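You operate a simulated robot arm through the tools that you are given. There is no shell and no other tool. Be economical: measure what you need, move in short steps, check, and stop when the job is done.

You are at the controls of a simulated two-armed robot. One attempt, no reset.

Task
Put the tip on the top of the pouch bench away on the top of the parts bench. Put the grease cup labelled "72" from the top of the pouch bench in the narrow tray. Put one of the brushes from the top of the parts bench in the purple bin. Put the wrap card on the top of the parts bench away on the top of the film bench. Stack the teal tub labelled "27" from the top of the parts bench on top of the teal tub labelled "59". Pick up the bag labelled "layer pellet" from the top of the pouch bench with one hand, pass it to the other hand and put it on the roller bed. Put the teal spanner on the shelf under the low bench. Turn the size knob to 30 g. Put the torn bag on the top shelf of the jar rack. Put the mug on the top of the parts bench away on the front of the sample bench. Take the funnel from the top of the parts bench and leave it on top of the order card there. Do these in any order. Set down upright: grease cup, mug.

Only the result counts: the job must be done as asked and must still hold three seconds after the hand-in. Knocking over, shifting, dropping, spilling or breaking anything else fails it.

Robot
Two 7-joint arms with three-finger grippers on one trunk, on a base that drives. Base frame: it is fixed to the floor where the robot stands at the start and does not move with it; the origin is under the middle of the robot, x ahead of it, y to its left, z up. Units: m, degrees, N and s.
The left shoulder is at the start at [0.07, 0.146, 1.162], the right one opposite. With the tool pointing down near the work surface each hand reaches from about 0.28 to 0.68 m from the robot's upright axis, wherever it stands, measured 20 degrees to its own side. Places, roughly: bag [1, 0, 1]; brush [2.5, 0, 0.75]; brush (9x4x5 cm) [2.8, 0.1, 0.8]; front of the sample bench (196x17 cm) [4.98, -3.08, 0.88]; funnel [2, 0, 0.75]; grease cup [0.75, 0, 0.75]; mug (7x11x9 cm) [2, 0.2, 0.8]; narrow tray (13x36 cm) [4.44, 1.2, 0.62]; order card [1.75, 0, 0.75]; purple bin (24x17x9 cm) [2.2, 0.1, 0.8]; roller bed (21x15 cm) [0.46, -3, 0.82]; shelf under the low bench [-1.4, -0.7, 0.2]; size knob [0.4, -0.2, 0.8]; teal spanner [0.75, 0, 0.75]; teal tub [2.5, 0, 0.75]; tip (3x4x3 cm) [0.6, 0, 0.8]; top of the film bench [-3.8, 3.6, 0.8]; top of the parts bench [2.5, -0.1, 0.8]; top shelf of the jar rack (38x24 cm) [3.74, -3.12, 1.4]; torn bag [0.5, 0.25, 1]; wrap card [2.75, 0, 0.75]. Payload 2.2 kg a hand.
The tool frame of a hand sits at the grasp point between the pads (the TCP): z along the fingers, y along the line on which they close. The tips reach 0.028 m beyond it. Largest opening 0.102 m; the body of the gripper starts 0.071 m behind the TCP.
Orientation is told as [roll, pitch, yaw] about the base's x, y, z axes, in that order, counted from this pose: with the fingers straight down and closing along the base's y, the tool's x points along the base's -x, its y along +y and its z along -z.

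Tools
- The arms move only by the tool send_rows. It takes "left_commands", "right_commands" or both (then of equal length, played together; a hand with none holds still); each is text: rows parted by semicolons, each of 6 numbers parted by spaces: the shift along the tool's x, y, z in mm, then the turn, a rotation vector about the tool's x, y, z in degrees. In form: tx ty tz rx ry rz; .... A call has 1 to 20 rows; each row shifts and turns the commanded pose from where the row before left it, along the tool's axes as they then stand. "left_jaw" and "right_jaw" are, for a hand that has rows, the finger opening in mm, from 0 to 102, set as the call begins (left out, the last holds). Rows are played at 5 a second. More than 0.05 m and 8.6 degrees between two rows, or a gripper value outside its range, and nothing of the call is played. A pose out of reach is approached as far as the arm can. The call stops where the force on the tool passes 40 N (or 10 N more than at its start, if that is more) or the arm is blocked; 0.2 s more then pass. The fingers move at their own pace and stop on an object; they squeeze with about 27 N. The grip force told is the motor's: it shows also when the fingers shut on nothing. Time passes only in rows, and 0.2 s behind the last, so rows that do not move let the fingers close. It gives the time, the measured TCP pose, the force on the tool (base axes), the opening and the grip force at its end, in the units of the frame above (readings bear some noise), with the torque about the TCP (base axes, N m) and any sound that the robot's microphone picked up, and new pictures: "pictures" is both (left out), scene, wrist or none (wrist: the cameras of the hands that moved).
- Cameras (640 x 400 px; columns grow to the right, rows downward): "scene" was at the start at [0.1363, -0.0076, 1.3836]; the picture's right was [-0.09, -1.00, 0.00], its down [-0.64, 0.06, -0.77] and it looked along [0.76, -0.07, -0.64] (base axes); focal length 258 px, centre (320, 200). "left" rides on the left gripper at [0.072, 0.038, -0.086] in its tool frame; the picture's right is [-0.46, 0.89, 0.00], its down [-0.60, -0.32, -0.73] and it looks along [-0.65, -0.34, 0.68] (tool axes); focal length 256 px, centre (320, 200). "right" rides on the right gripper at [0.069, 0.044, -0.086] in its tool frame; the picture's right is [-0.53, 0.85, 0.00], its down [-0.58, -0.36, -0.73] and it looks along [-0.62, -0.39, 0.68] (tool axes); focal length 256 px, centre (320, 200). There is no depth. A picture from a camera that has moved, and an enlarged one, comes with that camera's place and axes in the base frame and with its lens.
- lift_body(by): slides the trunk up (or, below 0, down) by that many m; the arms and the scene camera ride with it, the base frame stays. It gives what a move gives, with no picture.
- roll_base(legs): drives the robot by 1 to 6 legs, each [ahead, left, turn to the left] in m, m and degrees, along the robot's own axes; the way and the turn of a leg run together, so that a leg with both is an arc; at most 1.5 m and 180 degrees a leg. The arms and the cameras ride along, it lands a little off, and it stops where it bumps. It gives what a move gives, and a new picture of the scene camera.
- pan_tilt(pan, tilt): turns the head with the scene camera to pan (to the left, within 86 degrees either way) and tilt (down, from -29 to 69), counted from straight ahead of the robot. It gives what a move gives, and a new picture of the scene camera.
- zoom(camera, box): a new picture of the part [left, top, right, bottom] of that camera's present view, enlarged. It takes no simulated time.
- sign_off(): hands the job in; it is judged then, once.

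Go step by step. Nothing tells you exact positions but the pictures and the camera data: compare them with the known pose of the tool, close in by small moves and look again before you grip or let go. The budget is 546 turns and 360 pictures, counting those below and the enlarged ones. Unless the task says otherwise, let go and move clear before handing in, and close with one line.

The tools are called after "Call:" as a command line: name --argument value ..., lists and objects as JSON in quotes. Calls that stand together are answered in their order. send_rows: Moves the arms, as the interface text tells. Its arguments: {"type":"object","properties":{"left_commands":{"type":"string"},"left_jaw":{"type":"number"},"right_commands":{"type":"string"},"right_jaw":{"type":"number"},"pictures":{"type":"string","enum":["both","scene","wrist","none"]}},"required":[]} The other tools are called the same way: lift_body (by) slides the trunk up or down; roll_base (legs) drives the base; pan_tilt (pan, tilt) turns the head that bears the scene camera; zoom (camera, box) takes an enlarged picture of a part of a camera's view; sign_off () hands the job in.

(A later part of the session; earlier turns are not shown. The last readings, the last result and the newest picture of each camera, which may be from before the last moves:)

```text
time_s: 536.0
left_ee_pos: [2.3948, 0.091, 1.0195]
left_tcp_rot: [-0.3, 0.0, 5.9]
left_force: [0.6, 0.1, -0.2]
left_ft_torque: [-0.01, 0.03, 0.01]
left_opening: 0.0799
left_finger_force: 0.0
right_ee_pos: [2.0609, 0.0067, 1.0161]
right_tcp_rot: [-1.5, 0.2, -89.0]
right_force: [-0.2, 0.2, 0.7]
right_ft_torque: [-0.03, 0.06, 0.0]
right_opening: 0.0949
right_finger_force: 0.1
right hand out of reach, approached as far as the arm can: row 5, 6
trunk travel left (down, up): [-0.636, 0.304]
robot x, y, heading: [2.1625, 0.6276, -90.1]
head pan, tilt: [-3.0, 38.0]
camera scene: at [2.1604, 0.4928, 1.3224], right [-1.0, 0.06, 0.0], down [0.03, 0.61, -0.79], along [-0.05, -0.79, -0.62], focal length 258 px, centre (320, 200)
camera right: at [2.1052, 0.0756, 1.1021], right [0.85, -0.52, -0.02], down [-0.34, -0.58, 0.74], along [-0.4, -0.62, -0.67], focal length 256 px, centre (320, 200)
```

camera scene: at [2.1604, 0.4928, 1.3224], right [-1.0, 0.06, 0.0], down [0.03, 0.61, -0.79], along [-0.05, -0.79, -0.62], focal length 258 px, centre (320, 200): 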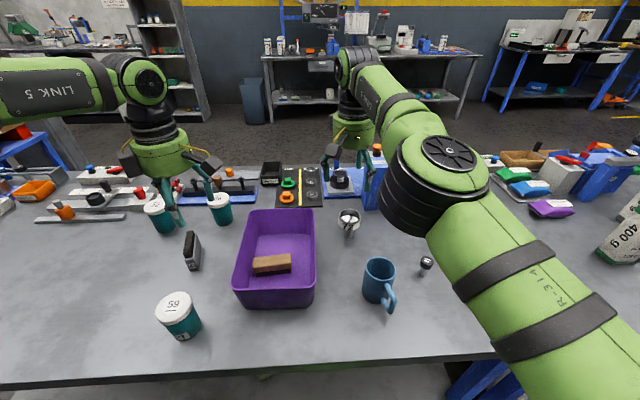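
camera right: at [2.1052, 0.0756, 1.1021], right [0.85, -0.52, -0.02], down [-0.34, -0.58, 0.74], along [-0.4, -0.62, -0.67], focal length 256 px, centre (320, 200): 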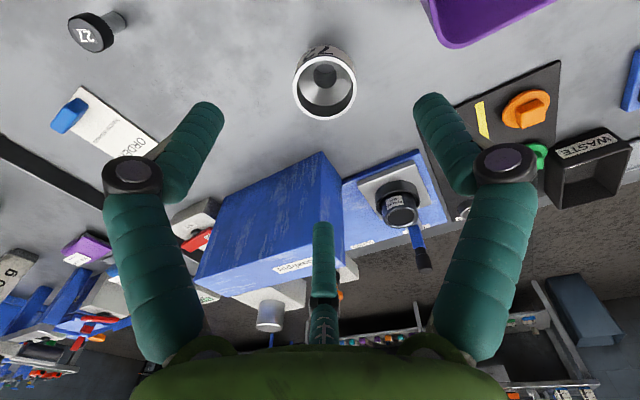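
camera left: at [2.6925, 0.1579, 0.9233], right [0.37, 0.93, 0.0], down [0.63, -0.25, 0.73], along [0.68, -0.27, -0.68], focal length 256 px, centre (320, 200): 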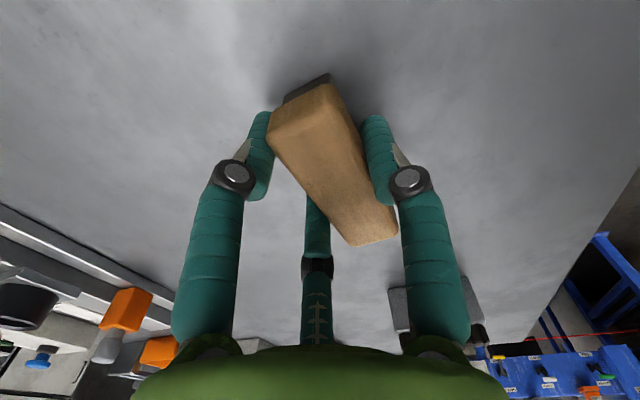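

Call:
roll_base --legs '[[0.04, 0, 0]]'

Call:
send_rows --right_commands "12 -7 40 0 0 0;12 0 40 0 0 0;0 0 30 0 0 0;0 0 0 0 0 0" --pictures "wrist"

```text
time_s: 536.9
left_ee_pos: [2.3931, 0.0535, 1.0202]
left_tcp_rot: [-0.4, -0.1, 5.8]
left_force: [-0.8, -0.5, 0.5]
left_ft_torque: [-0.02, -0.01, 0.02]
left_opening: 0.08
left_finger_force: 0.0
right_ee_pos: [2.0589, -0.0313, 1.0186]
right_tcp_rot: [-1.4, 0.1, -89.1]
right_force: [0.4, 0.1, 0.2]
right_ft_torque: [-0.06, -0.01, -0.02]
right_opening: 0.0949
right_finger_force: 0.1
trunk travel left (down, up): [-0.636, 0.304]
robot x, y, heading: [2.161, 0.5861, -90.4]
head pan, tilt: [-3.0, 38.0]
camera scene: at [2.1585, 0.4562, 1.3228], right [-1.0, 0.06, 0.0], down [0.04, 0.61, -0.79], along [-0.05, -0.79, -0.61], focal length 258 px, centre (320, 200)
```

scene: 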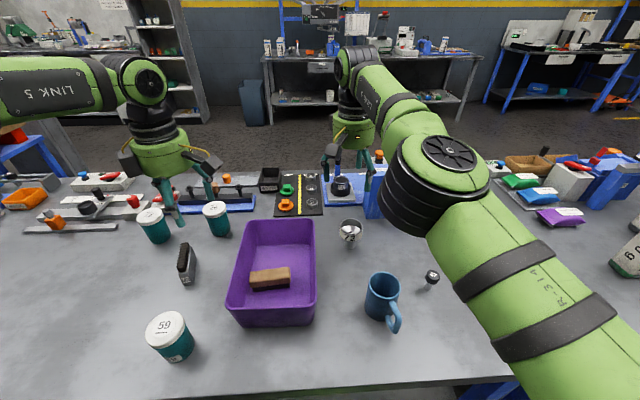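

```text
time_s: 537.9
left_ee_pos: [2.3928, 0.0514, 1.0193]
left_tcp_rot: [-0.4, 0.0, 5.8]
left_force: [0.4, -0.3, -0.3]
left_ft_torque: [-0.05, 0.0, 0.0]
left_opening: 0.0799
left_finger_force: 0.0
right_ee_pos: [2.0581, -0.0441, 0.9492]
right_tcp_rot: [-1.4, 0.3, -89.1]
right_force: [0.2, -0.3, 0.3]
right_ft_torque: [0.01, -0.04, 0.02]
right_opening: 0.0951
right_finger_force: 0.1
right hand out of reach, approached as far as the arm can: row 1, 2, 3
trunk travel left (down, up): [-0.636, 0.304]
robot x, y, heading: [2.1645, 0.5889, -90.2]
head pan, tilt: [-3.0, 38.0]
camera right: at [2.1022, 0.0243, 1.0354], right [0.85, -0.52, -0.02], down [-0.34, -0.59, 0.74], along [-0.4, -0.62, -0.68], focal length 256 px, centre (320, 200)
```

right: 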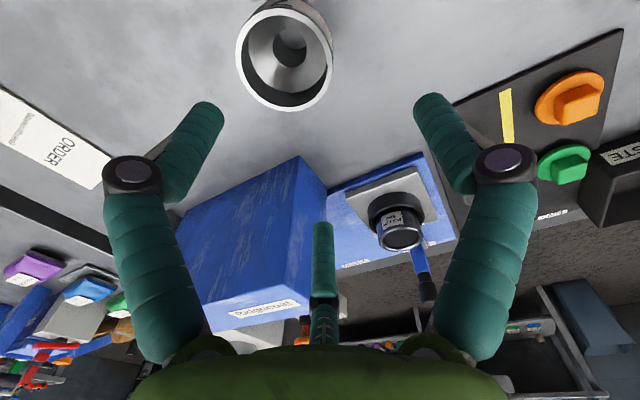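

The right arm is at its limit here, so I lift it, draw it back and shift the base further left so the funnel lies more to its own side.

Call:
send_rows --right_commands "30 0 -30 0 0 0;30 0 -30 0 0 0;30 0 -20 0 0 0;0 0 0 0 0 0" --pictures "none"

Call:
roll_base --legs '[[0.02, 0.13, 0]]'

```text
time_s: 538.9
left_ee_pos: [2.3951, 0.0497, 1.0205]
left_tcp_rot: [-0.2, -0.1, 5.9]
left_force: [0.5, -0.6, 1.6]
left_ft_torque: [0.0, 0.0, -0.03]
left_opening: 0.08
left_finger_force: 0.1
right_ee_pos: [2.049, -0.0344, 1.0207]
right_tcp_rot: [-1.3, 0.4, -89.2]
right_force: [-0.6, -0.1, 1.0]
right_ft_torque: [0.0, 0.01, -0.01]
right_opening: 0.0951
right_finger_force: 0.1
right hand out of reach, approached as far as the arm can: row 1, 2, 3
trunk travel left (down, up): [-0.636, 0.304]
robot x, y, heading: [2.1611, 0.587, -90.2]
head pan, tilt: [-3.0, 38.0]
```

```text
time_s: 540.2
left_ee_pos: [2.5207, 0.0294, 1.0198]
left_tcp_rot: [-0.2, 0.0, 5.9]
left_force: [-0.5, 0.5, -0.1]
left_ft_torque: [-0.01, -0.06, 0.01]
left_opening: 0.08
left_finger_force: 0.1
right_ee_pos: [2.1745, -0.0542, 1.0218]
right_tcp_rot: [-1.3, 0.5, -89.2]
right_force: [-0.9, -0.5, -0.8]
right_ft_torque: [-0.01, -0.02, 0.01]
right_opening: 0.0952
right_finger_force: 0.1
trunk travel left (down, up): [-0.636, 0.304]
robot x, y, heading: [2.2884, 0.5666, -90.4]
head pan, tilt: [-3.0, 38.0]
camera scene: at [2.2851, 0.4325, 1.3223], right [-1.0, 0.06, 0.0], down [0.04, 0.61, -0.79], along [-0.05, -0.79, -0.62], focal length 258 px, centre (320, 200)
```

scene: 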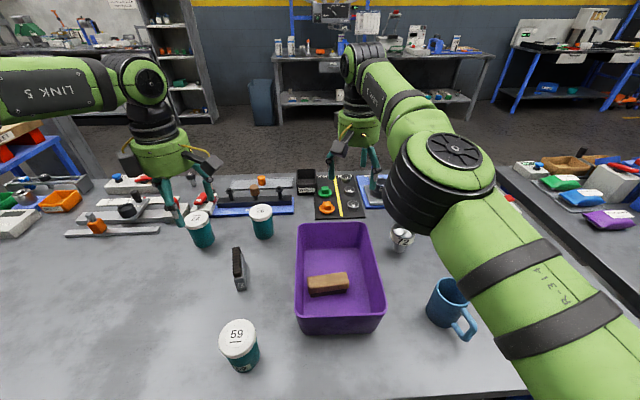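

Call:
send_rows --right_commands "0 -30 -20 0 0 0;0 -30 -20 0 0 0;0 -30 -20 0 0 0;20 -30 0 0 0 0;20 -30 0 0 0 0;30 0 0 0 0 0;30 0 0 0 0 0;0 0 0 0 0 0" --pictures "scene"

```text
time_s: 542.0
left_ee_pos: [2.5215, 0.0302, 1.0198]
left_tcp_rot: [-0.2, -0.1, 5.8]
left_force: [0.4, 0.0, -0.1]
left_ft_torque: [0.04, 0.03, -0.02]
left_opening: 0.0802
left_finger_force: 0.1
right_ee_pos: [2.0402, 0.0493, 1.0802]
right_tcp_rot: [-1.4, 0.4, -89.2]
right_force: [-0.3, 0.0, 0.7]
right_ft_torque: [0.0, 0.04, 0.01]
right_opening: 0.0953
right_finger_force: 0.1
right hand out of reach, approached as far as the arm can: row 3
trunk travel left (down, up): [-0.636, 0.304]
robot x, y, heading: [2.2891, 0.5746, -90.5]
head pan, tilt: [-3.0, 38.0]
camera scene: at [2.2873, 0.4315, 1.3222], right [-1.0, 0.06, 0.0], down [0.04, 0.61, -0.79], along [-0.05, -0.79, -0.62], focal length 258 px, centre (320, 200)
```

scene: 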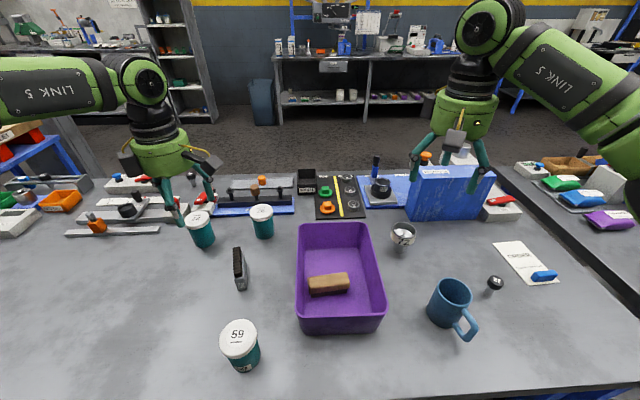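

Unwound, and the funnel is within easy reach now. I move over it and down in one path.

Call:
send_rows --right_commands "-14 4 35 0 0 0;-14 3 35 0 0 0;-15 3 35 0 0 0;-14 3 30 0 0 0;0 0 0 0 0 0" --pictures "wrist"

Call:
zoom --camera "scene" --box '[340, 150, 500, 280]'

```text
time_s: 543.2
left_ee_pos: [2.5207, 0.0306, 1.0198]
left_tcp_rot: [-0.3, 0.0, 5.8]
left_force: [0.2, -0.3, 1.2]
left_ft_torque: [0.01, 0.03, -0.01]
left_opening: 0.0801
left_finger_force: 0.2
right_ee_pos: [2.0502, -0.0073, 0.9446]
right_tcp_rot: [-1.4, 0.3, -89.2]
right_force: [0.9, -1.2, 0.7]
right_ft_torque: [0.01, 0.01, 0.04]
right_opening: 0.0951
right_finger_force: 0.0
trunk travel left (down, up): [-0.636, 0.304]
robot x, y, heading: [2.2895, 0.5691, -90.1]
head pan, tilt: [-3.0, 38.0]
camera right: at [2.0946, 0.0615, 1.0304], right [0.85, -0.52, -0.02], down [-0.34, -0.59, 0.74], along [-0.4, -0.62, -0.68], focal length 256 px, centre (320, 200)
```

right: 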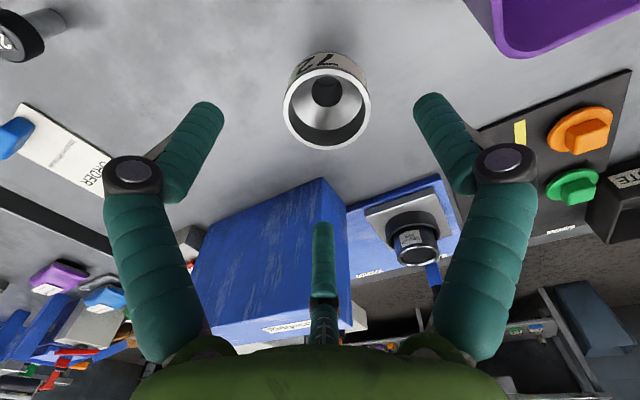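

```text
3.08 times, centred on (420, 215) of scene
camera zoom: at [2.2866, 0.4329, 1.3224], right [-1.0, 0.06, 0.0], down [0.04, 0.61, -0.79], along [-0.05, -0.79, -0.62], focal length 793 px, centre (12, 154)
```

zoom: 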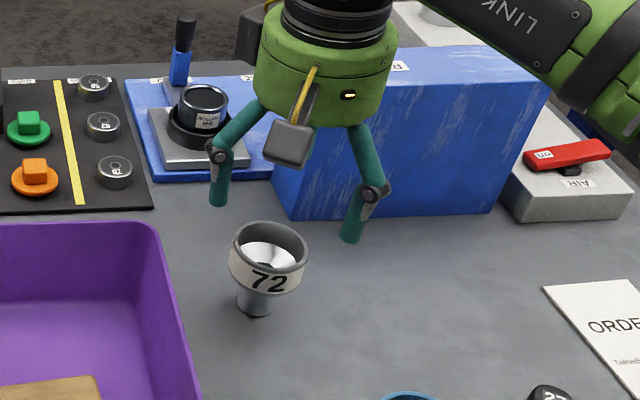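

Call:
send_rows --right_commands "1 4 30 0 0 0;0 0 30 0 0 0;0 0 22 0 0 0;0 0 0 0 0 0" --pictures "wrist"

Call:
send_rows --right_commands "0 0 0 0 0 0;0 0 0 0 0 0;0 0 0 0 0 0" --right_jaw 40 --pictures "wrist"

```text
time_s: 544.2
left_ee_pos: [2.5221, 0.0302, 1.0188]
left_tcp_rot: [-0.2, 0.0, 5.8]
left_force: [0.0, -0.6, 0.1]
left_ft_torque: [0.02, 0.0, -0.02]
left_opening: 0.0801
left_finger_force: 0.1
right_ee_pos: [2.0544, -0.0057, 0.8611]
right_tcp_rot: [-1.4, 0.3, -89.2]
right_force: [-0.6, 0.3, -0.5]
right_ft_torque: [-0.02, 0.02, -0.01]
right_opening: 0.0949
right_finger_force: 0.2
trunk travel left (down, up): [-0.636, 0.304]
robot x, y, heading: [2.2891, 0.5684, -90.2]
head pan, tilt: [-3.0, 38.0]
camera right: at [2.0973, 0.063, 0.9473], right [0.85, -0.52, -0.02], down [-0.34, -0.59, 0.74], along [-0.4, -0.62, -0.68], focal length 256 px, centre (320, 200)
```

right: 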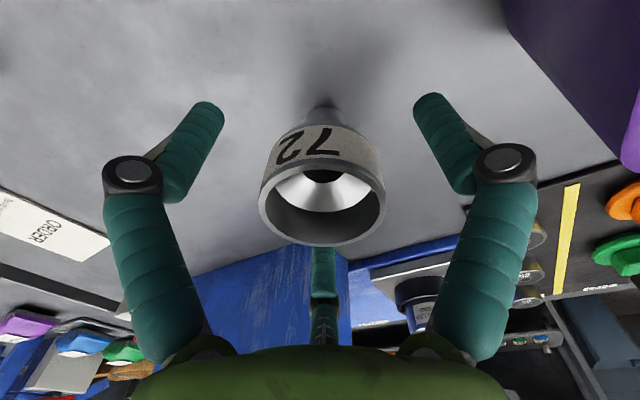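

```text
time_s: 545.0
left_ee_pos: [2.5204, 0.0298, 1.019]
left_tcp_rot: [-0.3, 0.0, 5.8]
left_force: [0.1, 0.2, 1.0]
left_ft_torque: [-0.03, -0.02, -0.03]
left_opening: 0.0796
left_finger_force: 0.1
right_ee_pos: [2.0533, -0.0066, 0.8618]
right_tcp_rot: [-1.4, 0.3, -89.3]
right_force: [0.4, -1.6, 3.3]
right_ft_torque: [-0.12, 0.02, 0.0]
right_opening: 0.0561
right_finger_force: 26.8
trunk travel left (down, up): [-0.636, 0.304]
robot x, y, heading: [2.289, 0.5668, -90.3]
head pan, tilt: [-3.0, 38.0]
camera right: at [2.0978, 0.063, 0.9483], right [0.85, -0.52, -0.02], down [-0.34, -0.59, 0.74], along [-0.4, -0.62, -0.68], focal length 256 px, centre (320, 200)
```

right: 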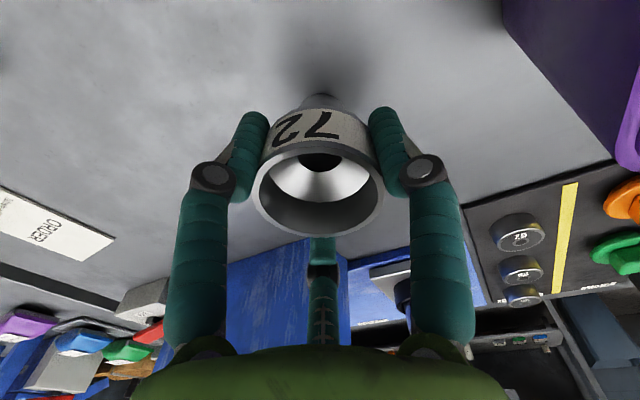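

Call:
send_rows --right_commands "0 0 -20 0 0 0;0 0 -40 0 0 0;15 0 -40 0 0 0;15 0 -40 0 0 0;0 0 -30 0 0 0;0 0 0 0 0 0" --pictures "none"

Call:
roll_base --legs '[[0, -0.3, 0]]'

Call:
zoom --camera "scene" --box '[340, 150, 540, 300]'

```text
time_s: 546.4
left_ee_pos: [2.5197, 0.0297, 1.0192]
left_tcp_rot: [-0.2, 0.0, 5.8]
left_force: [0.2, 0.3, 0.2]
left_ft_torque: [0.02, -0.01, 0.0]
left_opening: 0.0803
left_finger_force: 0.1
right_ee_pos: [2.0562, 0.0241, 1.032]
right_tcp_rot: [-1.4, 0.4, -89.2]
right_force: [-1.2, -0.4, -1.0]
right_ft_torque: [0.01, 0.0, -0.02]
right_opening: 0.056
right_finger_force: 27.2
trunk travel left (down, up): [-0.636, 0.304]
robot x, y, heading: [2.2926, 0.5719, -90.7]
head pan, tilt: [-3.0, 38.0]
```

```text
time_s: 548.4
left_ee_pos: [2.2207, 0.0322, 1.018]
left_tcp_rot: [-0.1, 0.0, 6.0]
left_force: [-0.6, 0.0, -0.1]
left_ft_torque: [0.02, 0.0, 0.01]
left_opening: 0.0801
left_finger_force: 0.1
right_ee_pos: [1.7567, 0.0256, 1.0325]
right_tcp_rot: [-1.5, 0.4, -89.0]
right_force: [0.5, -0.4, -1.0]
right_ft_torque: [0.01, -0.01, 0.0]
right_opening: 0.0562
right_finger_force: 27.4
trunk travel left (down, up): [-0.636, 0.304]
robot x, y, heading: [1.9853, 0.5716, -90.5]
head pan, tilt: [-3.0, 38.0]
camera scene: at [1.9861, 0.4337, 1.3223], right [-1.0, 0.06, 0.0], down [0.03, 0.61, -0.79], along [-0.05, -0.79, -0.62], focal length 258 px, centre (320, 200)
```

scene: 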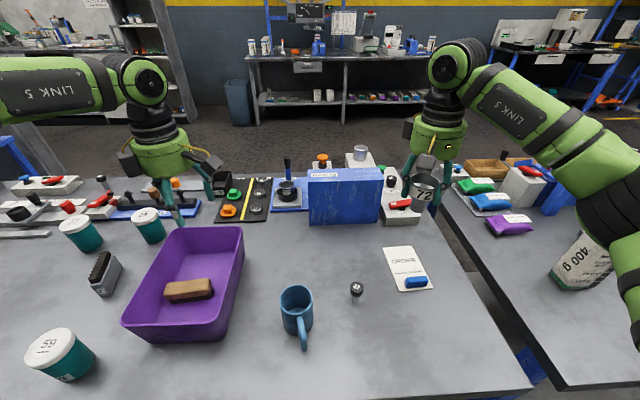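

```text
2.67 times, centred on (440, 225) of scene
camera zoom: at [1.9861, 0.4337, 1.3223], right [-1.0, 0.06, 0.0], down [0.03, 0.61, -0.79], along [-0.05, -0.79, -0.62], focal length 687 px, centre (0, 133)
```

zoom: 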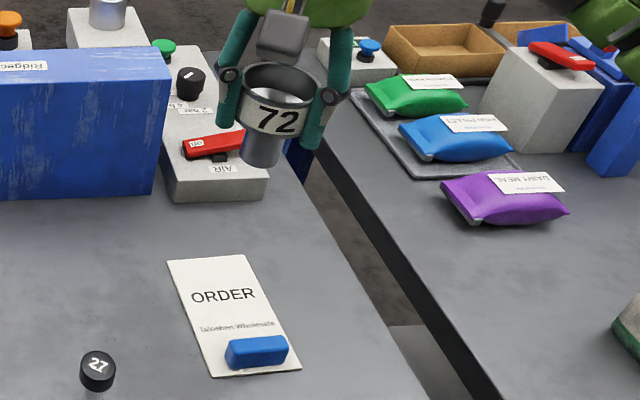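

Call:
send_rows --right_commands "-4 -4 40 0 0 0;0 0 45 0 0 0;0 0 45 0 0 0;0 0 28 0 0 0;0 0 0 0 0 0" --pictures "none"

Call:
zoom --camera "scene" --box '[340, 180, 500, 300]'

Call:
send_rows --right_commands "0 0 4 0 0 0;0 0 4 0 0 0;0 0 0 0 0 0" --pictures "none"

```text
time_s: 549.6
left_ee_pos: [2.2215, 0.0322, 1.0192]
left_tcp_rot: [-0.2, -0.1, 6.0]
left_force: [0.3, -1.6, -0.1]
left_ft_torque: [0.02, -0.02, 0.0]
left_opening: 0.0802
left_finger_force: 0.1
right_ee_pos: [1.748, 0.0242, 0.8736]
right_tcp_rot: [-1.3, 0.3, -89.1]
right_force: [-0.1, -0.4, -0.8]
right_ft_torque: [0.01, 0.03, -0.01]
right_opening: 0.0558
right_finger_force: 27.2
trunk travel left (down, up): [-0.636, 0.304]
robot x, y, heading: [1.9885, 0.5729, -90.2]
head pan, tilt: [-3.0, 38.0]
```

```text
3.33 times, centred on (420, 240) of scene
camera zoom: at [1.9855, 0.434, 1.3223], right [-1.0, 0.06, 0.0], down [0.04, 0.61, -0.79], along [-0.04, -0.79, -0.62], focal length 859 px, centre (-13, 67)
```

zoom: 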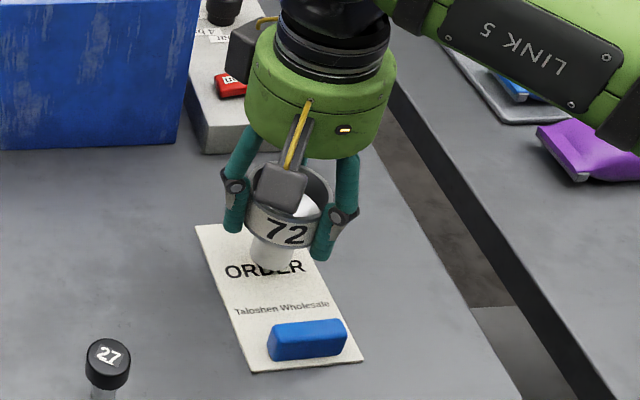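

```text
time_s: 550.4
left_ee_pos: [2.2204, 0.0319, 1.0199]
left_tcp_rot: [-0.3, 0.1, 5.9]
left_force: [0.3, 0.0, -0.5]
left_ft_torque: [0.0, 0.0, -0.02]
left_opening: 0.08
left_finger_force: 0.0
right_ee_pos: [1.7459, 0.0232, 0.8654]
right_tcp_rot: [-1.4, 0.4, -89.1]
right_force: [-0.5, 0.3, 0.5]
right_ft_torque: [-0.01, 0.0, 0.0]
right_opening: 0.056
right_finger_force: 27.2
trunk travel left (down, up): [-0.636, 0.304]
robot x, y, heading: [1.9903, 0.5688, -90.3]
head pan, tilt: [-3.0, 38.0]
```

Call:
send_rows --right_commands "0 0 2 0 0 0;0 0 0 0 0 0" --pictures "none"

Call:
send_rows --right_commands "0 0 0 0 0 0;0 0 0 0 0 0;0 0 -30 0 0 0;0 0 -45 0 0 0;0 0 -45 0 0 0;30 0 -40 0 0 0;40 0 0 0 0 0;0 0 0 0 0 0" --right_jaw 80 --pictures "none"

Call:
zoom --camera "scene" --box '[340, 180, 500, 300]'

```text
time_s: 551.0
left_ee_pos: [2.2215, 0.0336, 1.0206]
left_tcp_rot: [-0.4, 0.1, 5.9]
left_force: [0.2, 0.1, 0.1]
left_ft_torque: [-0.02, 0.04, -0.02]
left_opening: 0.0802
left_finger_force: 0.1
right_ee_pos: [1.7483, 0.0248, 0.8652]
right_tcp_rot: [-1.3, 0.1, -89.0]
right_force: [-2.8, -1.2, 12.4]
right_ft_torque: [-0.08, 0.12, -0.01]
right_opening: 0.0562
right_finger_force: 26.5
trunk travel left (down, up): [-0.636, 0.304]
robot x, y, heading: [1.9912, 0.5645, -90.1]
head pan, tilt: [-3.0, 38.0]
```

```text
time_s: 552.8
left_ee_pos: [2.222, 0.0318, 1.019]
left_tcp_rot: [-0.2, 0.0, 5.9]
left_force: [-0.6, -1.1, 0.8]
left_ft_torque: [0.02, 0.0, -0.02]
left_opening: 0.08
left_finger_force: 0.0
right_ee_pos: [1.7519, 0.0913, 1.0258]
right_tcp_rot: [-1.4, 0.4, -89.2]
right_force: [-0.4, -0.7, -0.4]
right_ft_torque: [0.0, 0.03, 0.02]
right_opening: 0.0801
right_finger_force: 0.0
trunk travel left (down, up): [-0.636, 0.304]
robot x, y, heading: [1.9878, 0.5692, -90.3]
head pan, tilt: [-3.0, 38.0]
```

```text
3.33 times, centred on (420, 240) of scene
camera zoom: at [1.9861, 0.4328, 1.3222], right [-1.0, 0.06, 0.0], down [0.03, 0.62, -0.79], along [-0.05, -0.79, -0.62], focal length 859 px, centre (-13, 67)
```

zoom: 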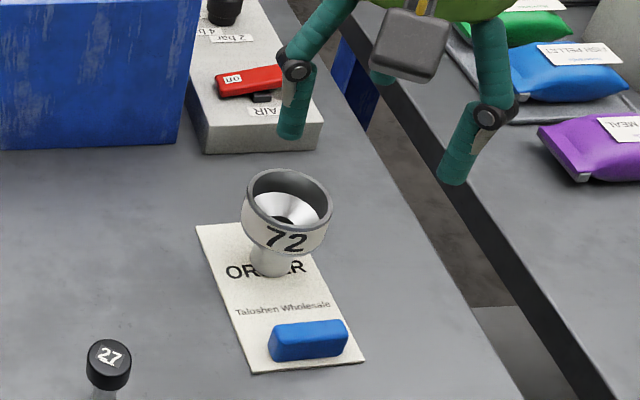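

The funnel stands on the order card. Next tub 27: I raise and straighten the left hand and shift the base toward it.

Call:
send_rows --left_commands "0 30 -20 0 0 8.3;0 30 -20 0 0 8.3;0 20 -20 0 0 8.3;0 0 0 0 0 8.3;0 0 0 0 0 8.3;0 0 0 0 0 8.3;0 0 0 0 0 8.3;0 0 0 0 0 8.3;0 0 0 0 0 8.3;0 0 0 0 0 8.3;0 0 0 0 0 8.3;0 0 0 0 0 0" --left_jaw 102 --pictures "none"

Call:
roll_base --legs '[[0, 0.39, 0.3]]'

Call:
zoom --camera "scene" --box '[140, 170, 360, 330]'

```text
time_s: 555.4
left_ee_pos: [2.2232, 0.1111, 1.0773]
left_tcp_rot: [0.0, -0.2, -85.5]
left_force: [-0.1, 0.2, 0.9]
left_ft_torque: [-0.01, -0.01, -0.01]
left_opening: 0.1021
left_finger_force: 0.0
right_ee_pos: [1.7516, 0.0932, 1.0244]
right_tcp_rot: [-1.3, 0.3, -89.2]
right_force: [0.5, 0.6, 0.8]
right_ft_torque: [0.0, 0.02, 0.02]
right_opening: 0.0803
right_finger_force: 0.1
trunk travel left (down, up): [-0.636, 0.304]
robot x, y, heading: [1.9894, 0.5712, -90.2]
head pan, tilt: [-3.0, 38.0]
```

```text
time_s: 557.9
left_ee_pos: [2.6168, 0.113, 1.0777]
left_tcp_rot: [0.0, -0.3, -85.1]
left_force: [-0.2, 0.5, -0.3]
left_ft_torque: [-0.01, 0.02, 0.0]
left_opening: 0.1019
left_finger_force: 0.1
right_ee_pos: [2.1458, 0.091, 1.0248]
right_tcp_rot: [-1.4, 0.5, -88.8]
right_force: [-0.6, 0.7, 0.2]
right_ft_torque: [-0.01, 0.0, 0.01]
right_opening: 0.08
right_finger_force: 0.1
trunk travel left (down, up): [-0.636, 0.304]
robot x, y, heading: [2.3816, 0.5686, -90.0]
head pan, tilt: [-3.0, 38.0]
camera scene: at [2.3778, 0.433, 1.3223], right [-1.0, 0.05, 0.0], down [0.03, 0.61, -0.79], along [-0.04, -0.79, -0.62], focal length 258 px, centre (320, 200)
```

scene: 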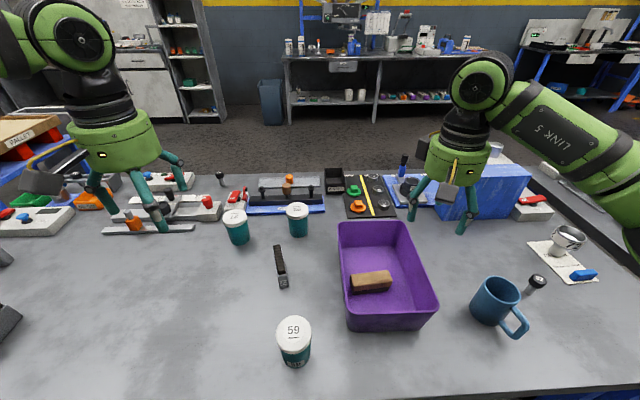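

```text
2.50 times, centred on (250, 250) of scene
camera zoom: at [2.3778, 0.433, 1.3223], right [-1.0, 0.05, 0.0], down [0.03, 0.61, -0.79], along [-0.04, -0.79, -0.62], focal length 644 px, centre (495, 75)
```

zoom: 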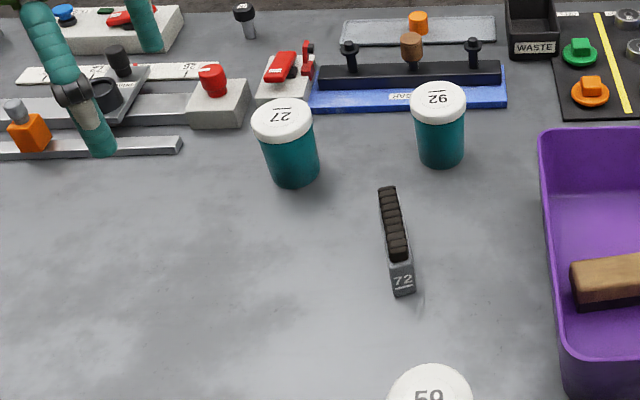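

Call:
send_rows --left_commands "-36 -12 5 0 0 0;-36 -12 15 0 0 0;-36 -12 25 0 0 0;-36 -12 25 0 0 0;-34 -10 20 0 0 0;0 0 0 0 0 0" --pictures "wrist"

```text
time_s: 559.3
left_ee_pos: [2.6094, 0.0011, 0.9826]
left_tcp_rot: [-0.1, -0.3, -85.1]
left_force: [0.4, -0.4, 0.7]
left_ft_torque: [-0.02, -0.04, 0.01]
left_opening: 0.1019
left_finger_force: 0.1
left hand out of reach, approached as far as the arm can: row 3, 4, 5
right_ee_pos: [2.1458, 0.0902, 1.0248]
right_tcp_rot: [-1.4, 0.4, -88.8]
right_force: [1.1, 0.2, 0.9]
right_ft_torque: [-0.01, -0.01, -0.04]
right_opening: 0.08
right_finger_force: 0.0
trunk travel left (down, up): [-0.636, 0.304]
robot x, y, heading: [2.3794, 0.5717, -89.8]
head pan, tilt: [-3.0, 38.0]
camera left: at [2.6429, 0.0752, 1.0676], right [0.92, -0.39, 0.0], down [-0.26, -0.62, 0.74], along [-0.28, -0.68, -0.68], focal length 256 px, centre (320, 200)
```

left: 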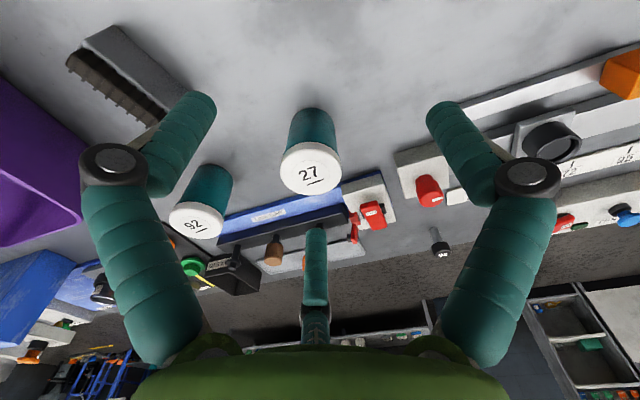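

The left arm is a few centimetres short. I roll 3 cm closer and raise the trunk to the height that gave more reach before.

Call:
roll_base --legs '[[0.035, 0, 0]]'

Call:
lift_body --by 0.065

Call:
send_rows --left_commands "-10 -30 0 0 0 0;-30 -8 20 0 0 0;0 0 0 0 0 0" --pictures "wrist"

```text
time_s: 560.2
left_ee_pos: [2.611, -0.0182, 0.9805]
left_tcp_rot: [0.0, -0.2, -85.0]
left_force: [-0.7, -0.8, -1.0]
left_ft_torque: [0.04, 0.02, -0.01]
left_opening: 0.1021
left_finger_force: 0.0
right_ee_pos: [2.1454, 0.0705, 1.0235]
right_tcp_rot: [-1.5, 0.5, -88.7]
right_force: [-0.2, -0.4, -0.4]
right_ft_torque: [0.05, 0.0, 0.03]
right_opening: 0.08
right_finger_force: 0.0
trunk travel left (down, up): [-0.636, 0.304]
robot x, y, heading: [2.3789, 0.5498, -90.1]
head pan, tilt: [-3.0, 38.0]
stopped in leg 1: the robot was blocked; the commanded pose is now the measured one
camera scene: at [2.3785, 0.4137, 1.3219], right [-1.0, 0.05, 0.0], down [0.03, 0.62, -0.79], along [-0.04, -0.79, -0.62], focal length 258 px, centre (320, 200)
```

scene: 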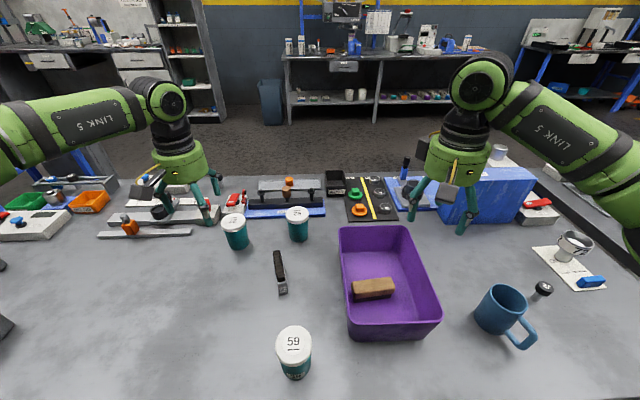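

```text
time_s: 561.3
left_ee_pos: [2.6112, -0.017, 1.0462]
left_tcp_rot: [-0.1, -0.3, -85.1]
left_force: [0.0, -0.3, -0.5]
left_ft_torque: [0.02, 0.01, 0.03]
left_opening: 0.1015
left_finger_force: 0.1
right_ee_pos: [2.1457, 0.0739, 1.0899]
right_tcp_rot: [-1.4, 0.4, -88.8]
right_force: [0.5, -0.6, -0.6]
right_ft_torque: [0.02, 0.0, -0.03]
right_opening: 0.08
right_finger_force: 0.1
trunk travel left (down, up): [-0.701, 0.239]
robot x, y, heading: [2.3801, 0.5552, -90.2]
head pan, tilt: [-3.0, 38.0]
```

```text
time_s: 562.1
left_ee_pos: [2.6032, -0.0126, 1.0291]
left_tcp_rot: [-0.2, -0.4, -85.1]
left_force: [-0.6, -0.1, 0.0]
left_ft_torque: [-0.03, -0.04, 0.0]
left_opening: 0.1019
left_finger_force: 0.1
left hand out of reach, approached as far as the arm can: row 1, 2
right_ee_pos: [2.1465, 0.0734, 1.0897]
right_tcp_rot: [-1.4, 0.4, -88.7]
right_force: [-0.1, -0.5, -1.0]
right_ft_torque: [-0.03, 0.0, 0.04]
right_opening: 0.08
right_finger_force: 0.1
trunk travel left (down, up): [-0.701, 0.239]
robot x, y, heading: [2.3849, 0.5524, -90.1]
head pan, tilt: [-3.0, 38.0]
camera left: at [2.6364, 0.0624, 1.114], right [0.92, -0.39, 0.0], down [-0.26, -0.62, 0.74], along [-0.28, -0.68, -0.68], focal length 256 px, centre (320, 200)
```

left: 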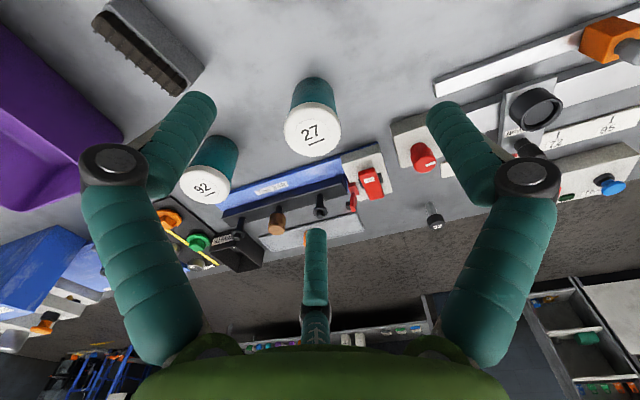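

Call:
send_rows --left_commands "0 -10 40 0 0 0;0 -10 40 0 0 0;0 0 15 0 0 0;-18 -4 0 0 0 0;-18 -4 0 0 0 0;-18 -4 0 0 0 0;0 0 0 0 0 0" --pictures "wrist"

```text
time_s: 563.7
left_ee_pos: [2.6125, -0.0033, 0.9565]
left_tcp_rot: [-0.2, -0.5, -85.1]
left_force: [-0.1, 0.4, 0.1]
left_ft_torque: [0.01, 0.01, 0.03]
left_opening: 0.1018
left_finger_force: 0.1
left hand out of reach, approached as far as the arm can: row 1, 2, 3, 4, 5, 6
right_ee_pos: [2.1462, 0.0735, 1.0902]
right_tcp_rot: [-1.4, 0.5, -88.7]
right_force: [-0.9, -0.1, -0.4]
right_ft_torque: [0.02, 0.0, 0.01]
right_opening: 0.0799
right_finger_force: 0.1
trunk travel left (down, up): [-0.701, 0.239]
robot x, y, heading: [2.38, 0.5543, -90.2]
head pan, tilt: [-3.0, 38.0]
camera left: at [2.6453, 0.0724, 1.0404], right [0.92, -0.39, 0.0], down [-0.26, -0.62, 0.74], along [-0.28, -0.68, -0.68], focal length 256 px, centre (320, 200)
```

left: 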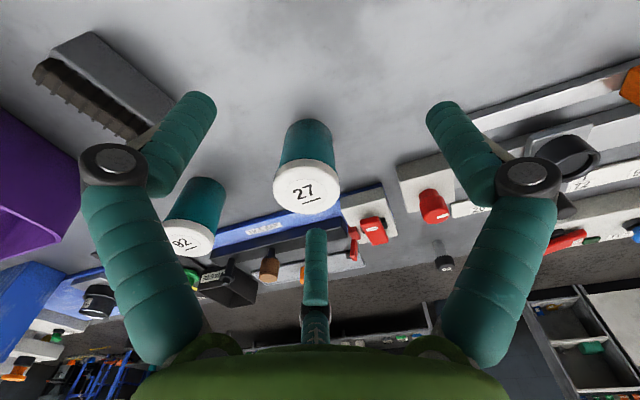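

The arm seems stuck in an awkward posture; I pull it back and outward to unwind, then approach again.

Call:
send_rows --left_commands "20 20 -30 0 0 0;30 25 -20 0 0 0;40 20 0 0 0 0;40 20 0 0 0 0;40 20 0 0 0 0;40 0 0 0 0 0;0 0 0 0 0 0" --pictures "none"

Call:
send_rows --left_commands "-40 -25 0 0 0 0;-40 -25 0 0 0 0;-40 -25 0 0 0 0;-40 -25 0 0 0 0;-40 -20 0 0 0 0;-40 -10 0 0 0 0;0 0 0 0 0 0" --pictures "scene"

```text
time_s: 565.3
left_ee_pos: [2.6997, 0.2182, 1.0028]
left_tcp_rot: [0.0, -0.2, -85.1]
left_force: [-0.5, -0.3, -0.5]
left_ft_torque: [0.02, 0.03, -0.01]
left_opening: 0.102
left_finger_force: 0.0
right_ee_pos: [2.1461, 0.0727, 1.089]
right_tcp_rot: [-1.4, 0.5, -88.7]
right_force: [0.4, -0.6, -0.1]
right_ft_torque: [0.03, -0.02, 0.01]
right_opening: 0.0803
right_finger_force: 0.1
trunk travel left (down, up): [-0.701, 0.239]
robot x, y, heading: [2.3841, 0.5533, -89.9]
head pan, tilt: [-3.0, 38.0]
```

```text
time_s: 566.9
left_ee_pos: [2.6032, -0.0099, 1.011]
left_tcp_rot: [0.0, -0.3, -85.0]
left_force: [-0.2, -0.2, 0.7]
left_ft_torque: [-0.01, 0.02, 0.01]
left_opening: 0.102
left_finger_force: 0.1
left hand out of reach, approached as far as the arm can: row 6
right_ee_pos: [2.1456, 0.0749, 1.0888]
right_tcp_rot: [-1.3, 0.4, -88.8]
right_force: [0.4, 0.5, 0.5]
right_ft_torque: [-0.03, 0.0, -0.01]
right_opening: 0.0801
right_finger_force: 0.1
trunk travel left (down, up): [-0.701, 0.239]
robot x, y, heading: [2.3823, 0.5525, -89.7]
head pan, tilt: [-3.0, 38.0]
camera scene: at [2.3778, 0.4173, 1.3874], right [-1.0, 0.05, 0.0], down [0.03, 0.61, -0.79], along [-0.04, -0.79, -0.62], focal length 258 px, centre (320, 200)
```

scene: 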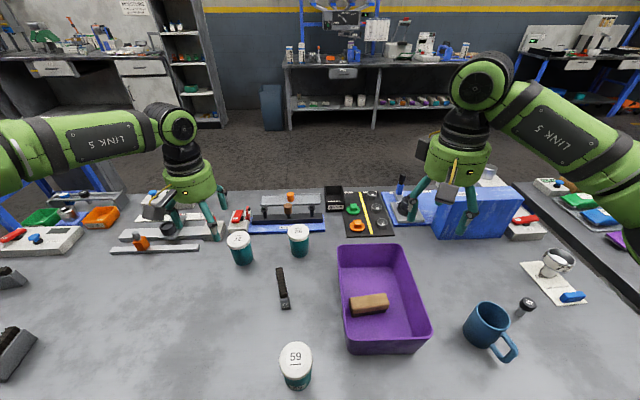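

Call:
send_rows --left_commands "40 20 -20 0 0 0;40 25 -20 0 0 0;40 25 -20 0 0 0;40 25 0 0 0 0;40 25 0 0 0 0;40 25 0 0 0 0;40 25 0 0 0 0;40 25 0 0 0 0;20 20 0 0 0 0;0 0 0 0 0 0" --pictures "none"

Call:
send_rows --left_commands "-38 -27 0 0 0 0;-38 -27 0 0 0 0;-38 -27 0 0 0 0;-38 -27 0 0 0 0;-38 -27 0 0 0 0;-38 -27 0 0 0 0;-38 -27 0 0 0 0;-38 -27 0 0 0 0;-38 -27 0 0 0 0;-38 -20 0 0 0 0;0 0 0 0 0 0" --pictures "none"

```text
refused: row 2 steps farther than a row can; nothing moved
```

```text
time_s: 569.3
left_ee_pos: [2.6025, -0.0112, 1.0206]
left_tcp_rot: [-0.1, -0.4, -85.0]
left_force: [-0.9, 0.3, 0.3]
left_ft_torque: [-0.03, -0.01, 0.02]
left_opening: 0.1021
left_finger_force: 0.1
left hand out of reach, approached as far as the arm can: row 1, 2, 3, 4, 5, 6, 7, 8, 9, 10
right_ee_pos: [2.1457, 0.0736, 1.09]
right_tcp_rot: [-1.5, 0.4, -88.7]
right_force: [-0.4, 0.6, -0.3]
right_ft_torque: [0.01, 0.04, 0.02]
right_opening: 0.08
right_finger_force: 0.1
trunk travel left (down, up): [-0.701, 0.239]
robot x, y, heading: [2.3824, 0.5515, -90.1]
head pan, tilt: [-3.0, 38.0]
```

Call:
send_rows --left_commands "38 20 -15 0 0 0;38 25 -15 0 0 0;38 25 -15 0 0 0;38 25 0 0 0 0;38 25 0 0 0 0;38 25 0 0 0 0;38 25 0 0 0 0;38 25 0 0 0 0;38 20 0 0 0 0;0 0 0 0 0 0" --pictures "none"

```text
time_s: 571.5
left_ee_pos: [2.7756, 0.3328, 1.0506]
left_tcp_rot: [-0.1, -0.4, -85.1]
left_force: [-0.5, -0.3, -0.5]
left_ft_torque: [0.03, -0.02, 0.0]
left_opening: 0.1023
left_finger_force: 0.1
left hand out of reach, approached as far as the arm can: row 7, 9
right_ee_pos: [2.145, 0.0741, 1.0877]
right_tcp_rot: [-1.4, 0.5, -88.8]
right_force: [0.3, 0.0, -0.2]
right_ft_torque: [0.02, -0.04, 0.01]
right_opening: 0.08
right_finger_force: 0.0
trunk travel left (down, up): [-0.701, 0.239]
robot x, y, heading: [2.3835, 0.5518, -90.0]
head pan, tilt: [-3.0, 38.0]
```

Call:
send_rows --left_commands "-38 -23.3 0 0 0 0;-38 -23.3 0 0 0 0;-38 -23.3 0 0 0 0;-38 -23.3 0 0 0 0;-38 -23.3 0 0 0 0;-38 -23.3 0 0 0 0;-38 -23.3 0 0 0 0;-38 -23.3 0 0 0 0;-38 -23.3 0 0 0 0;-38 -23.3 0 0 0 0;0 0 0 0 0 0" --pictures "scene"

```text
time_s: 573.9
left_ee_pos: [2.6036, -0.0135, 1.0518]
left_tcp_rot: [-0.1, -0.3, -85.0]
left_force: [-0.5, 0.1, -0.3]
left_ft_torque: [-0.02, -0.03, -0.01]
left_opening: 0.102
left_finger_force: 0.0
left hand out of reach, approached as far as the arm can: row 9, 10
right_ee_pos: [2.1469, 0.0732, 1.0894]
right_tcp_rot: [-1.4, 0.3, -88.7]
right_force: [0.2, 0.3, -0.6]
right_ft_torque: [0.03, 0.01, 0.0]
right_opening: 0.0798
right_finger_force: 0.1
trunk travel left (down, up): [-0.701, 0.239]
robot x, y, heading: [2.3834, 0.5543, -90.1]
head pan, tilt: [-3.0, 38.0]
camera scene: at [2.3782, 0.4158, 1.3872], right [-1.0, 0.05, 0.0], down [0.03, 0.62, -0.79], along [-0.04, -0.79, -0.62], focal length 258 px, centre (320, 200)
```

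scene: 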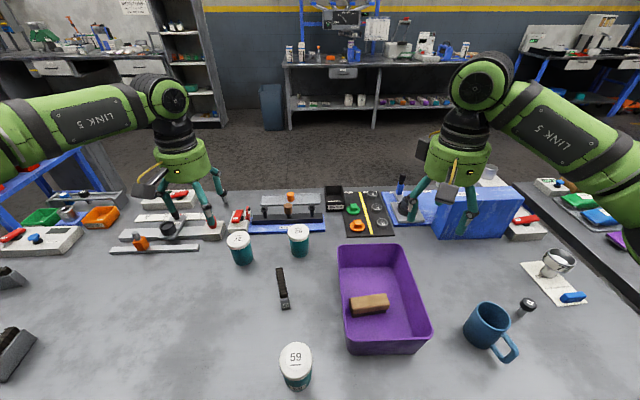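

Call:
roll_base --legs '[[-0.01, 0.05, 0]]'

Call:
send_rows --left_commands "0 -20 0 0 0 0;0 -20 0 0 0 0;0 -20 0 0 0 0;0 -17 0 0 0 0;-20 0 10 0 0 0;-20 0 20 0 0 0;-18 0 20 0 0 0;0 0 0 0 0 0" --pictures "wrist"

```text
time_s: 574.8
left_ee_pos: [2.6486, -0.0041, 1.0538]
left_tcp_rot: [0.1, -0.5, -85.1]
left_force: [-0.7, 0.1, 0.3]
left_ft_torque: [0.03, -0.1, 0.0]
left_opening: 0.1019
left_finger_force: 0.0
right_ee_pos: [2.1919, 0.0823, 1.0887]
right_tcp_rot: [-1.1, 0.6, -88.8]
right_force: [0.0, 0.1, 0.1]
right_ft_torque: [0.0, -0.05, 0.04]
right_opening: 0.0801
right_finger_force: 0.2
trunk travel left (down, up): [-0.701, 0.239]
robot x, y, heading: [2.4308, 0.5605, -89.8]
head pan, tilt: [-3.0, 38.0]
camera scene: at [2.423, 0.4256, 1.3872], right [-1.0, 0.05, 0.0], down [0.03, 0.62, -0.79], along [-0.04, -0.79, -0.62], focal length 258 px, centre (320, 200)
```

scene: 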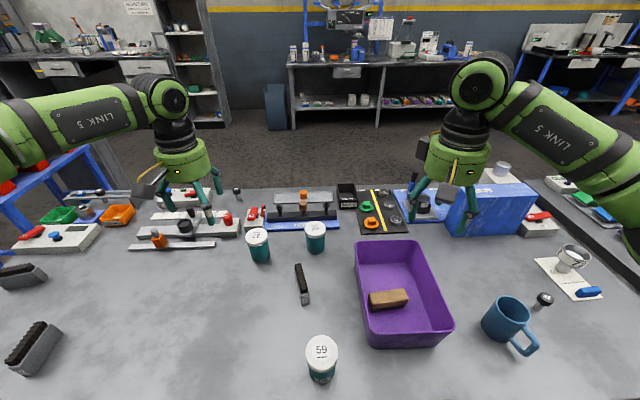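

```text
time_s: 576.6
left_ee_pos: [2.6373, 0.009, 1.0077]
left_tcp_rot: [-0.2, -0.5, -85.1]
left_force: [0.6, 0.4, -0.4]
left_ft_torque: [0.02, -0.02, 0.01]
left_opening: 0.1021
left_finger_force: 0.1
left hand out of reach, approached as far as the arm can: row 1, 2, 3, 4, 5, 6, 7
right_ee_pos: [2.1951, 0.0826, 1.0898]
right_tcp_rot: [-1.4, 0.3, -88.8]
right_force: [0.3, 0.1, 1.8]
right_ft_torque: [-0.07, 0.0, 0.02]
right_opening: 0.0798
right_finger_force: 0.1
trunk travel left (down, up): [-0.701, 0.239]
robot x, y, heading: [2.431, 0.5629, -89.7]
head pan, tilt: [-3.0, 38.0]
camera left: at [2.6699, 0.084, 1.0918], right [0.92, -0.39, 0.0], down [-0.26, -0.62, 0.74], along [-0.29, -0.68, -0.68], focal length 256 px, centre (320, 200)
```

left: 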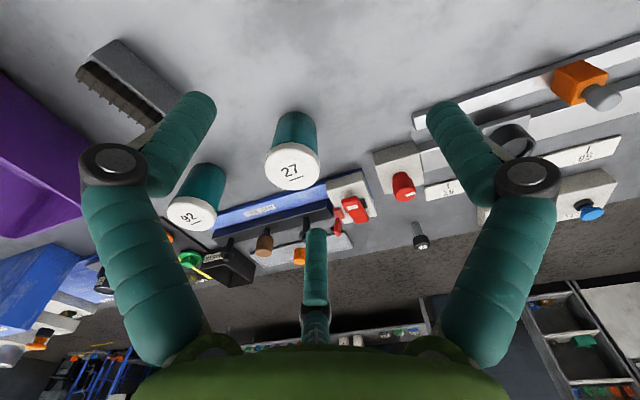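

A wrist limit seems to block inward motion; for a round tub any hand yaw works, so I turn the hand 45° and try again.

Call:
send_rows --left_commands "0 0 0 0 0 -8;0 0 0 0 0 -8;0 0 0 0 0 -8;0 0 0 0 0 -8;0 0 0 0 0 -8;0 0 0 0 0 0" --pictures "none"

```text
time_s: 578.0
left_ee_pos: [2.6363, 0.0089, 1.0075]
left_tcp_rot: [-0.6, -0.2, -45.0]
left_force: [-0.3, 0.3, -0.2]
left_ft_torque: [-0.03, 0.01, 0.0]
left_opening: 0.1019
left_finger_force: 0.1
right_ee_pos: [2.1958, 0.0824, 1.0892]
right_tcp_rot: [-1.4, 0.3, -88.7]
right_force: [-0.5, -0.3, 0.4]
right_ft_torque: [-0.02, -0.02, -0.01]
right_opening: 0.0796
right_finger_force: 0.1
trunk travel left (down, up): [-0.701, 0.239]
robot x, y, heading: [2.4335, 0.5641, -89.8]
head pan, tilt: [-3.0, 38.0]
```

Call:
send_rows --left_commands "-2.8 -24.4 0 0 0 0;-2.8 -24.4 0 0 0 0;-2.8 -24.4 10 0 0 0;-2.8 -24.4 15 0 0 0;0 0 0 0 0 0" --pictures "wrist"

```text
time_s: 579.2
left_ee_pos: [2.6341, 0.0144, 0.9916]
left_tcp_rot: [-0.3, -0.1, -45.0]
left_force: [0.3, 0.3, 0.6]
left_ft_torque: [-0.01, -0.01, 0.05]
left_opening: 0.102
left_finger_force: 0.0
left hand out of reach, approached as far as the arm can: row 1, 2, 3, 4
right_ee_pos: [2.1954, 0.0839, 1.0897]
right_tcp_rot: [-1.3, 0.4, -88.8]
right_force: [-0.7, 0.8, 0.5]
right_ft_torque: [0.02, 0.01, 0.03]
right_opening: 0.0801
right_finger_force: 0.0
trunk travel left (down, up): [-0.701, 0.239]
robot x, y, heading: [2.4326, 0.5635, -90.0]
head pan, tilt: [-3.0, 38.0]
camera left: at [2.6111, 0.0922, 1.075], right [0.96, 0.3, 0.0], down [0.2, -0.65, 0.74], along [0.21, -0.7, -0.68], focal length 256 px, centre (320, 200)
```

left: 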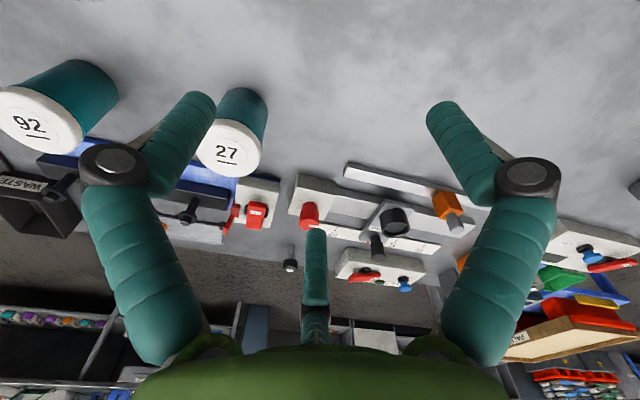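

Still held up. I'll reset the left arm's posture by taking it high and back near its starting pose, then approach once more.

Call:
send_rows --left_commands "10 0 -40 0 0 5;10 0 -40 0 0 5;10 0 -40 0 0 5;20 0 -40 0 0 5;30 0 -40 0 0 5;30 0 -20 0 0 5;30 0 0 0 0 5;30 0 0 0 0 5;0 0 0 0 0 0" --pictures "none"

```text
time_s: 581.2
left_ee_pos: [2.5726, 0.1746, 1.2131]
left_tcp_rot: [-0.1, -0.3, -85.2]
left_force: [1.0, 0.6, -0.4]
left_ft_torque: [0.0, 0.02, 0.02]
left_opening: 0.1022
left_finger_force: 0.1
left hand out of reach, approached as far as the arm can: row 5
right_ee_pos: [2.195, 0.0829, 1.0895]
right_tcp_rot: [-1.3, 0.6, -88.8]
right_force: [0.1, -1.0, 0.4]
right_ft_torque: [0.01, 0.01, 0.02]
right_opening: 0.08
right_finger_force: 0.1
trunk travel left (down, up): [-0.701, 0.239]
robot x, y, heading: [2.4334, 0.563, -90.0]
head pan, tilt: [-3.0, 38.0]
```

Call:
send_rows --left_commands "0 0 40 0 0 0;0 0 40 0 0 0;0 0 40 0 0 0;-35 0 20 0 0 0;-35 0 20 0 0 0;-35 0 10 0 0 0;-35 0 0 0 0 0;-35 0 0 0 0 0;-35 0 0 0 0 0;-30 0 0 0 0 0;0 0 0 0 0 0" --pictures "none"

```text
time_s: 583.6
left_ee_pos: [2.6443, 0.0017, 1.0452]
left_tcp_rot: [-0.1, -0.4, -85.1]
left_force: [-0.6, -0.5, 0.2]
left_ft_torque: [0.03, 0.01, 0.0]
left_opening: 0.1019
left_finger_force: 0.1
left hand out of reach, approached as far as the arm can: row 7, 8, 9, 10
right_ee_pos: [2.1952, 0.0843, 1.0896]
right_tcp_rot: [-1.4, 0.4, -88.8]
right_force: [-1.1, 0.2, -0.1]
right_ft_torque: [0.01, -0.01, 0.01]
right_opening: 0.0799
right_finger_force: 0.0
trunk travel left (down, up): [-0.701, 0.239]
robot x, y, heading: [2.4323, 0.5651, -89.8]
head pan, tilt: [-3.0, 38.0]
```

Call:
send_rows --left_commands "40 0 0 0 0 0;40 0 0 0 0 0;0 0 0 0 0 -8.3;0 0 0 0 0 -8.3;0 0 0 0 0 -8.3;0 0 0 0 0 -8.3;0 0 0 0 0 -8.3;0 0 0 0 0 -8.3;0 0 0 0 0 -8.3;0 0 0 0 0 -8.3;0 0 0 0 0 -8.3;0 0 0 0 0 -8.3;0 0 0 0 0 -8.3;30 0 20 0 0 0;30 -25 20 0 0 0;0 -35 20 0 0 0;0 -35 20 0 0 0;0 -35 0 0 0 0;0 -20 0 0 0 0;0 0 0 0 0 0" --pictures "wrist"

```text
time_s: 587.8
left_ee_pos: [2.6513, 0.0043, 0.9866]
left_tcp_rot: [-0.5, 0.2, 6.2]
left_force: [0.0, 0.3, 0.4]
left_ft_torque: [0.02, 0.01, 0.02]
left_opening: 0.1018
left_finger_force: 0.3
left hand out of reach, approached as far as the arm can: row 15, 16, 17, 18, 19
right_ee_pos: [2.1955, 0.0828, 1.0892]
right_tcp_rot: [-1.4, 0.4, -88.8]
right_force: [0.3, -0.6, 1.3]
right_ft_torque: [-0.01, 0.0, -0.01]
right_opening: 0.0798
right_finger_force: 0.1
trunk travel left (down, up): [-0.701, 0.239]
robot x, y, heading: [2.4324, 0.5654, -90.0]
head pan, tilt: [-3.0, 38.0]
camera left: at [2.5771, 0.0336, 1.0705], right [0.37, 0.93, -0.01], down [0.64, -0.24, 0.73], along [0.68, -0.27, -0.68], focal length 256 px, centre (320, 200)
```

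left: 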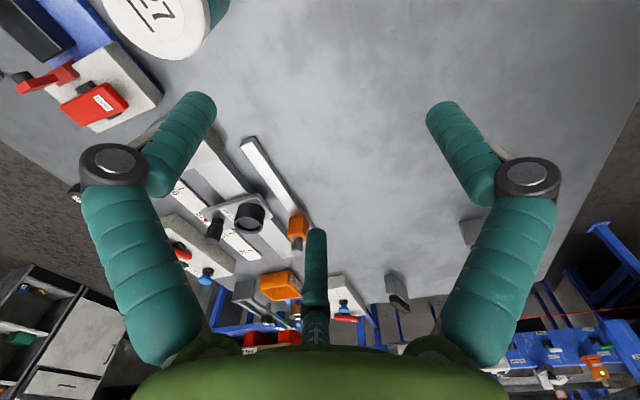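

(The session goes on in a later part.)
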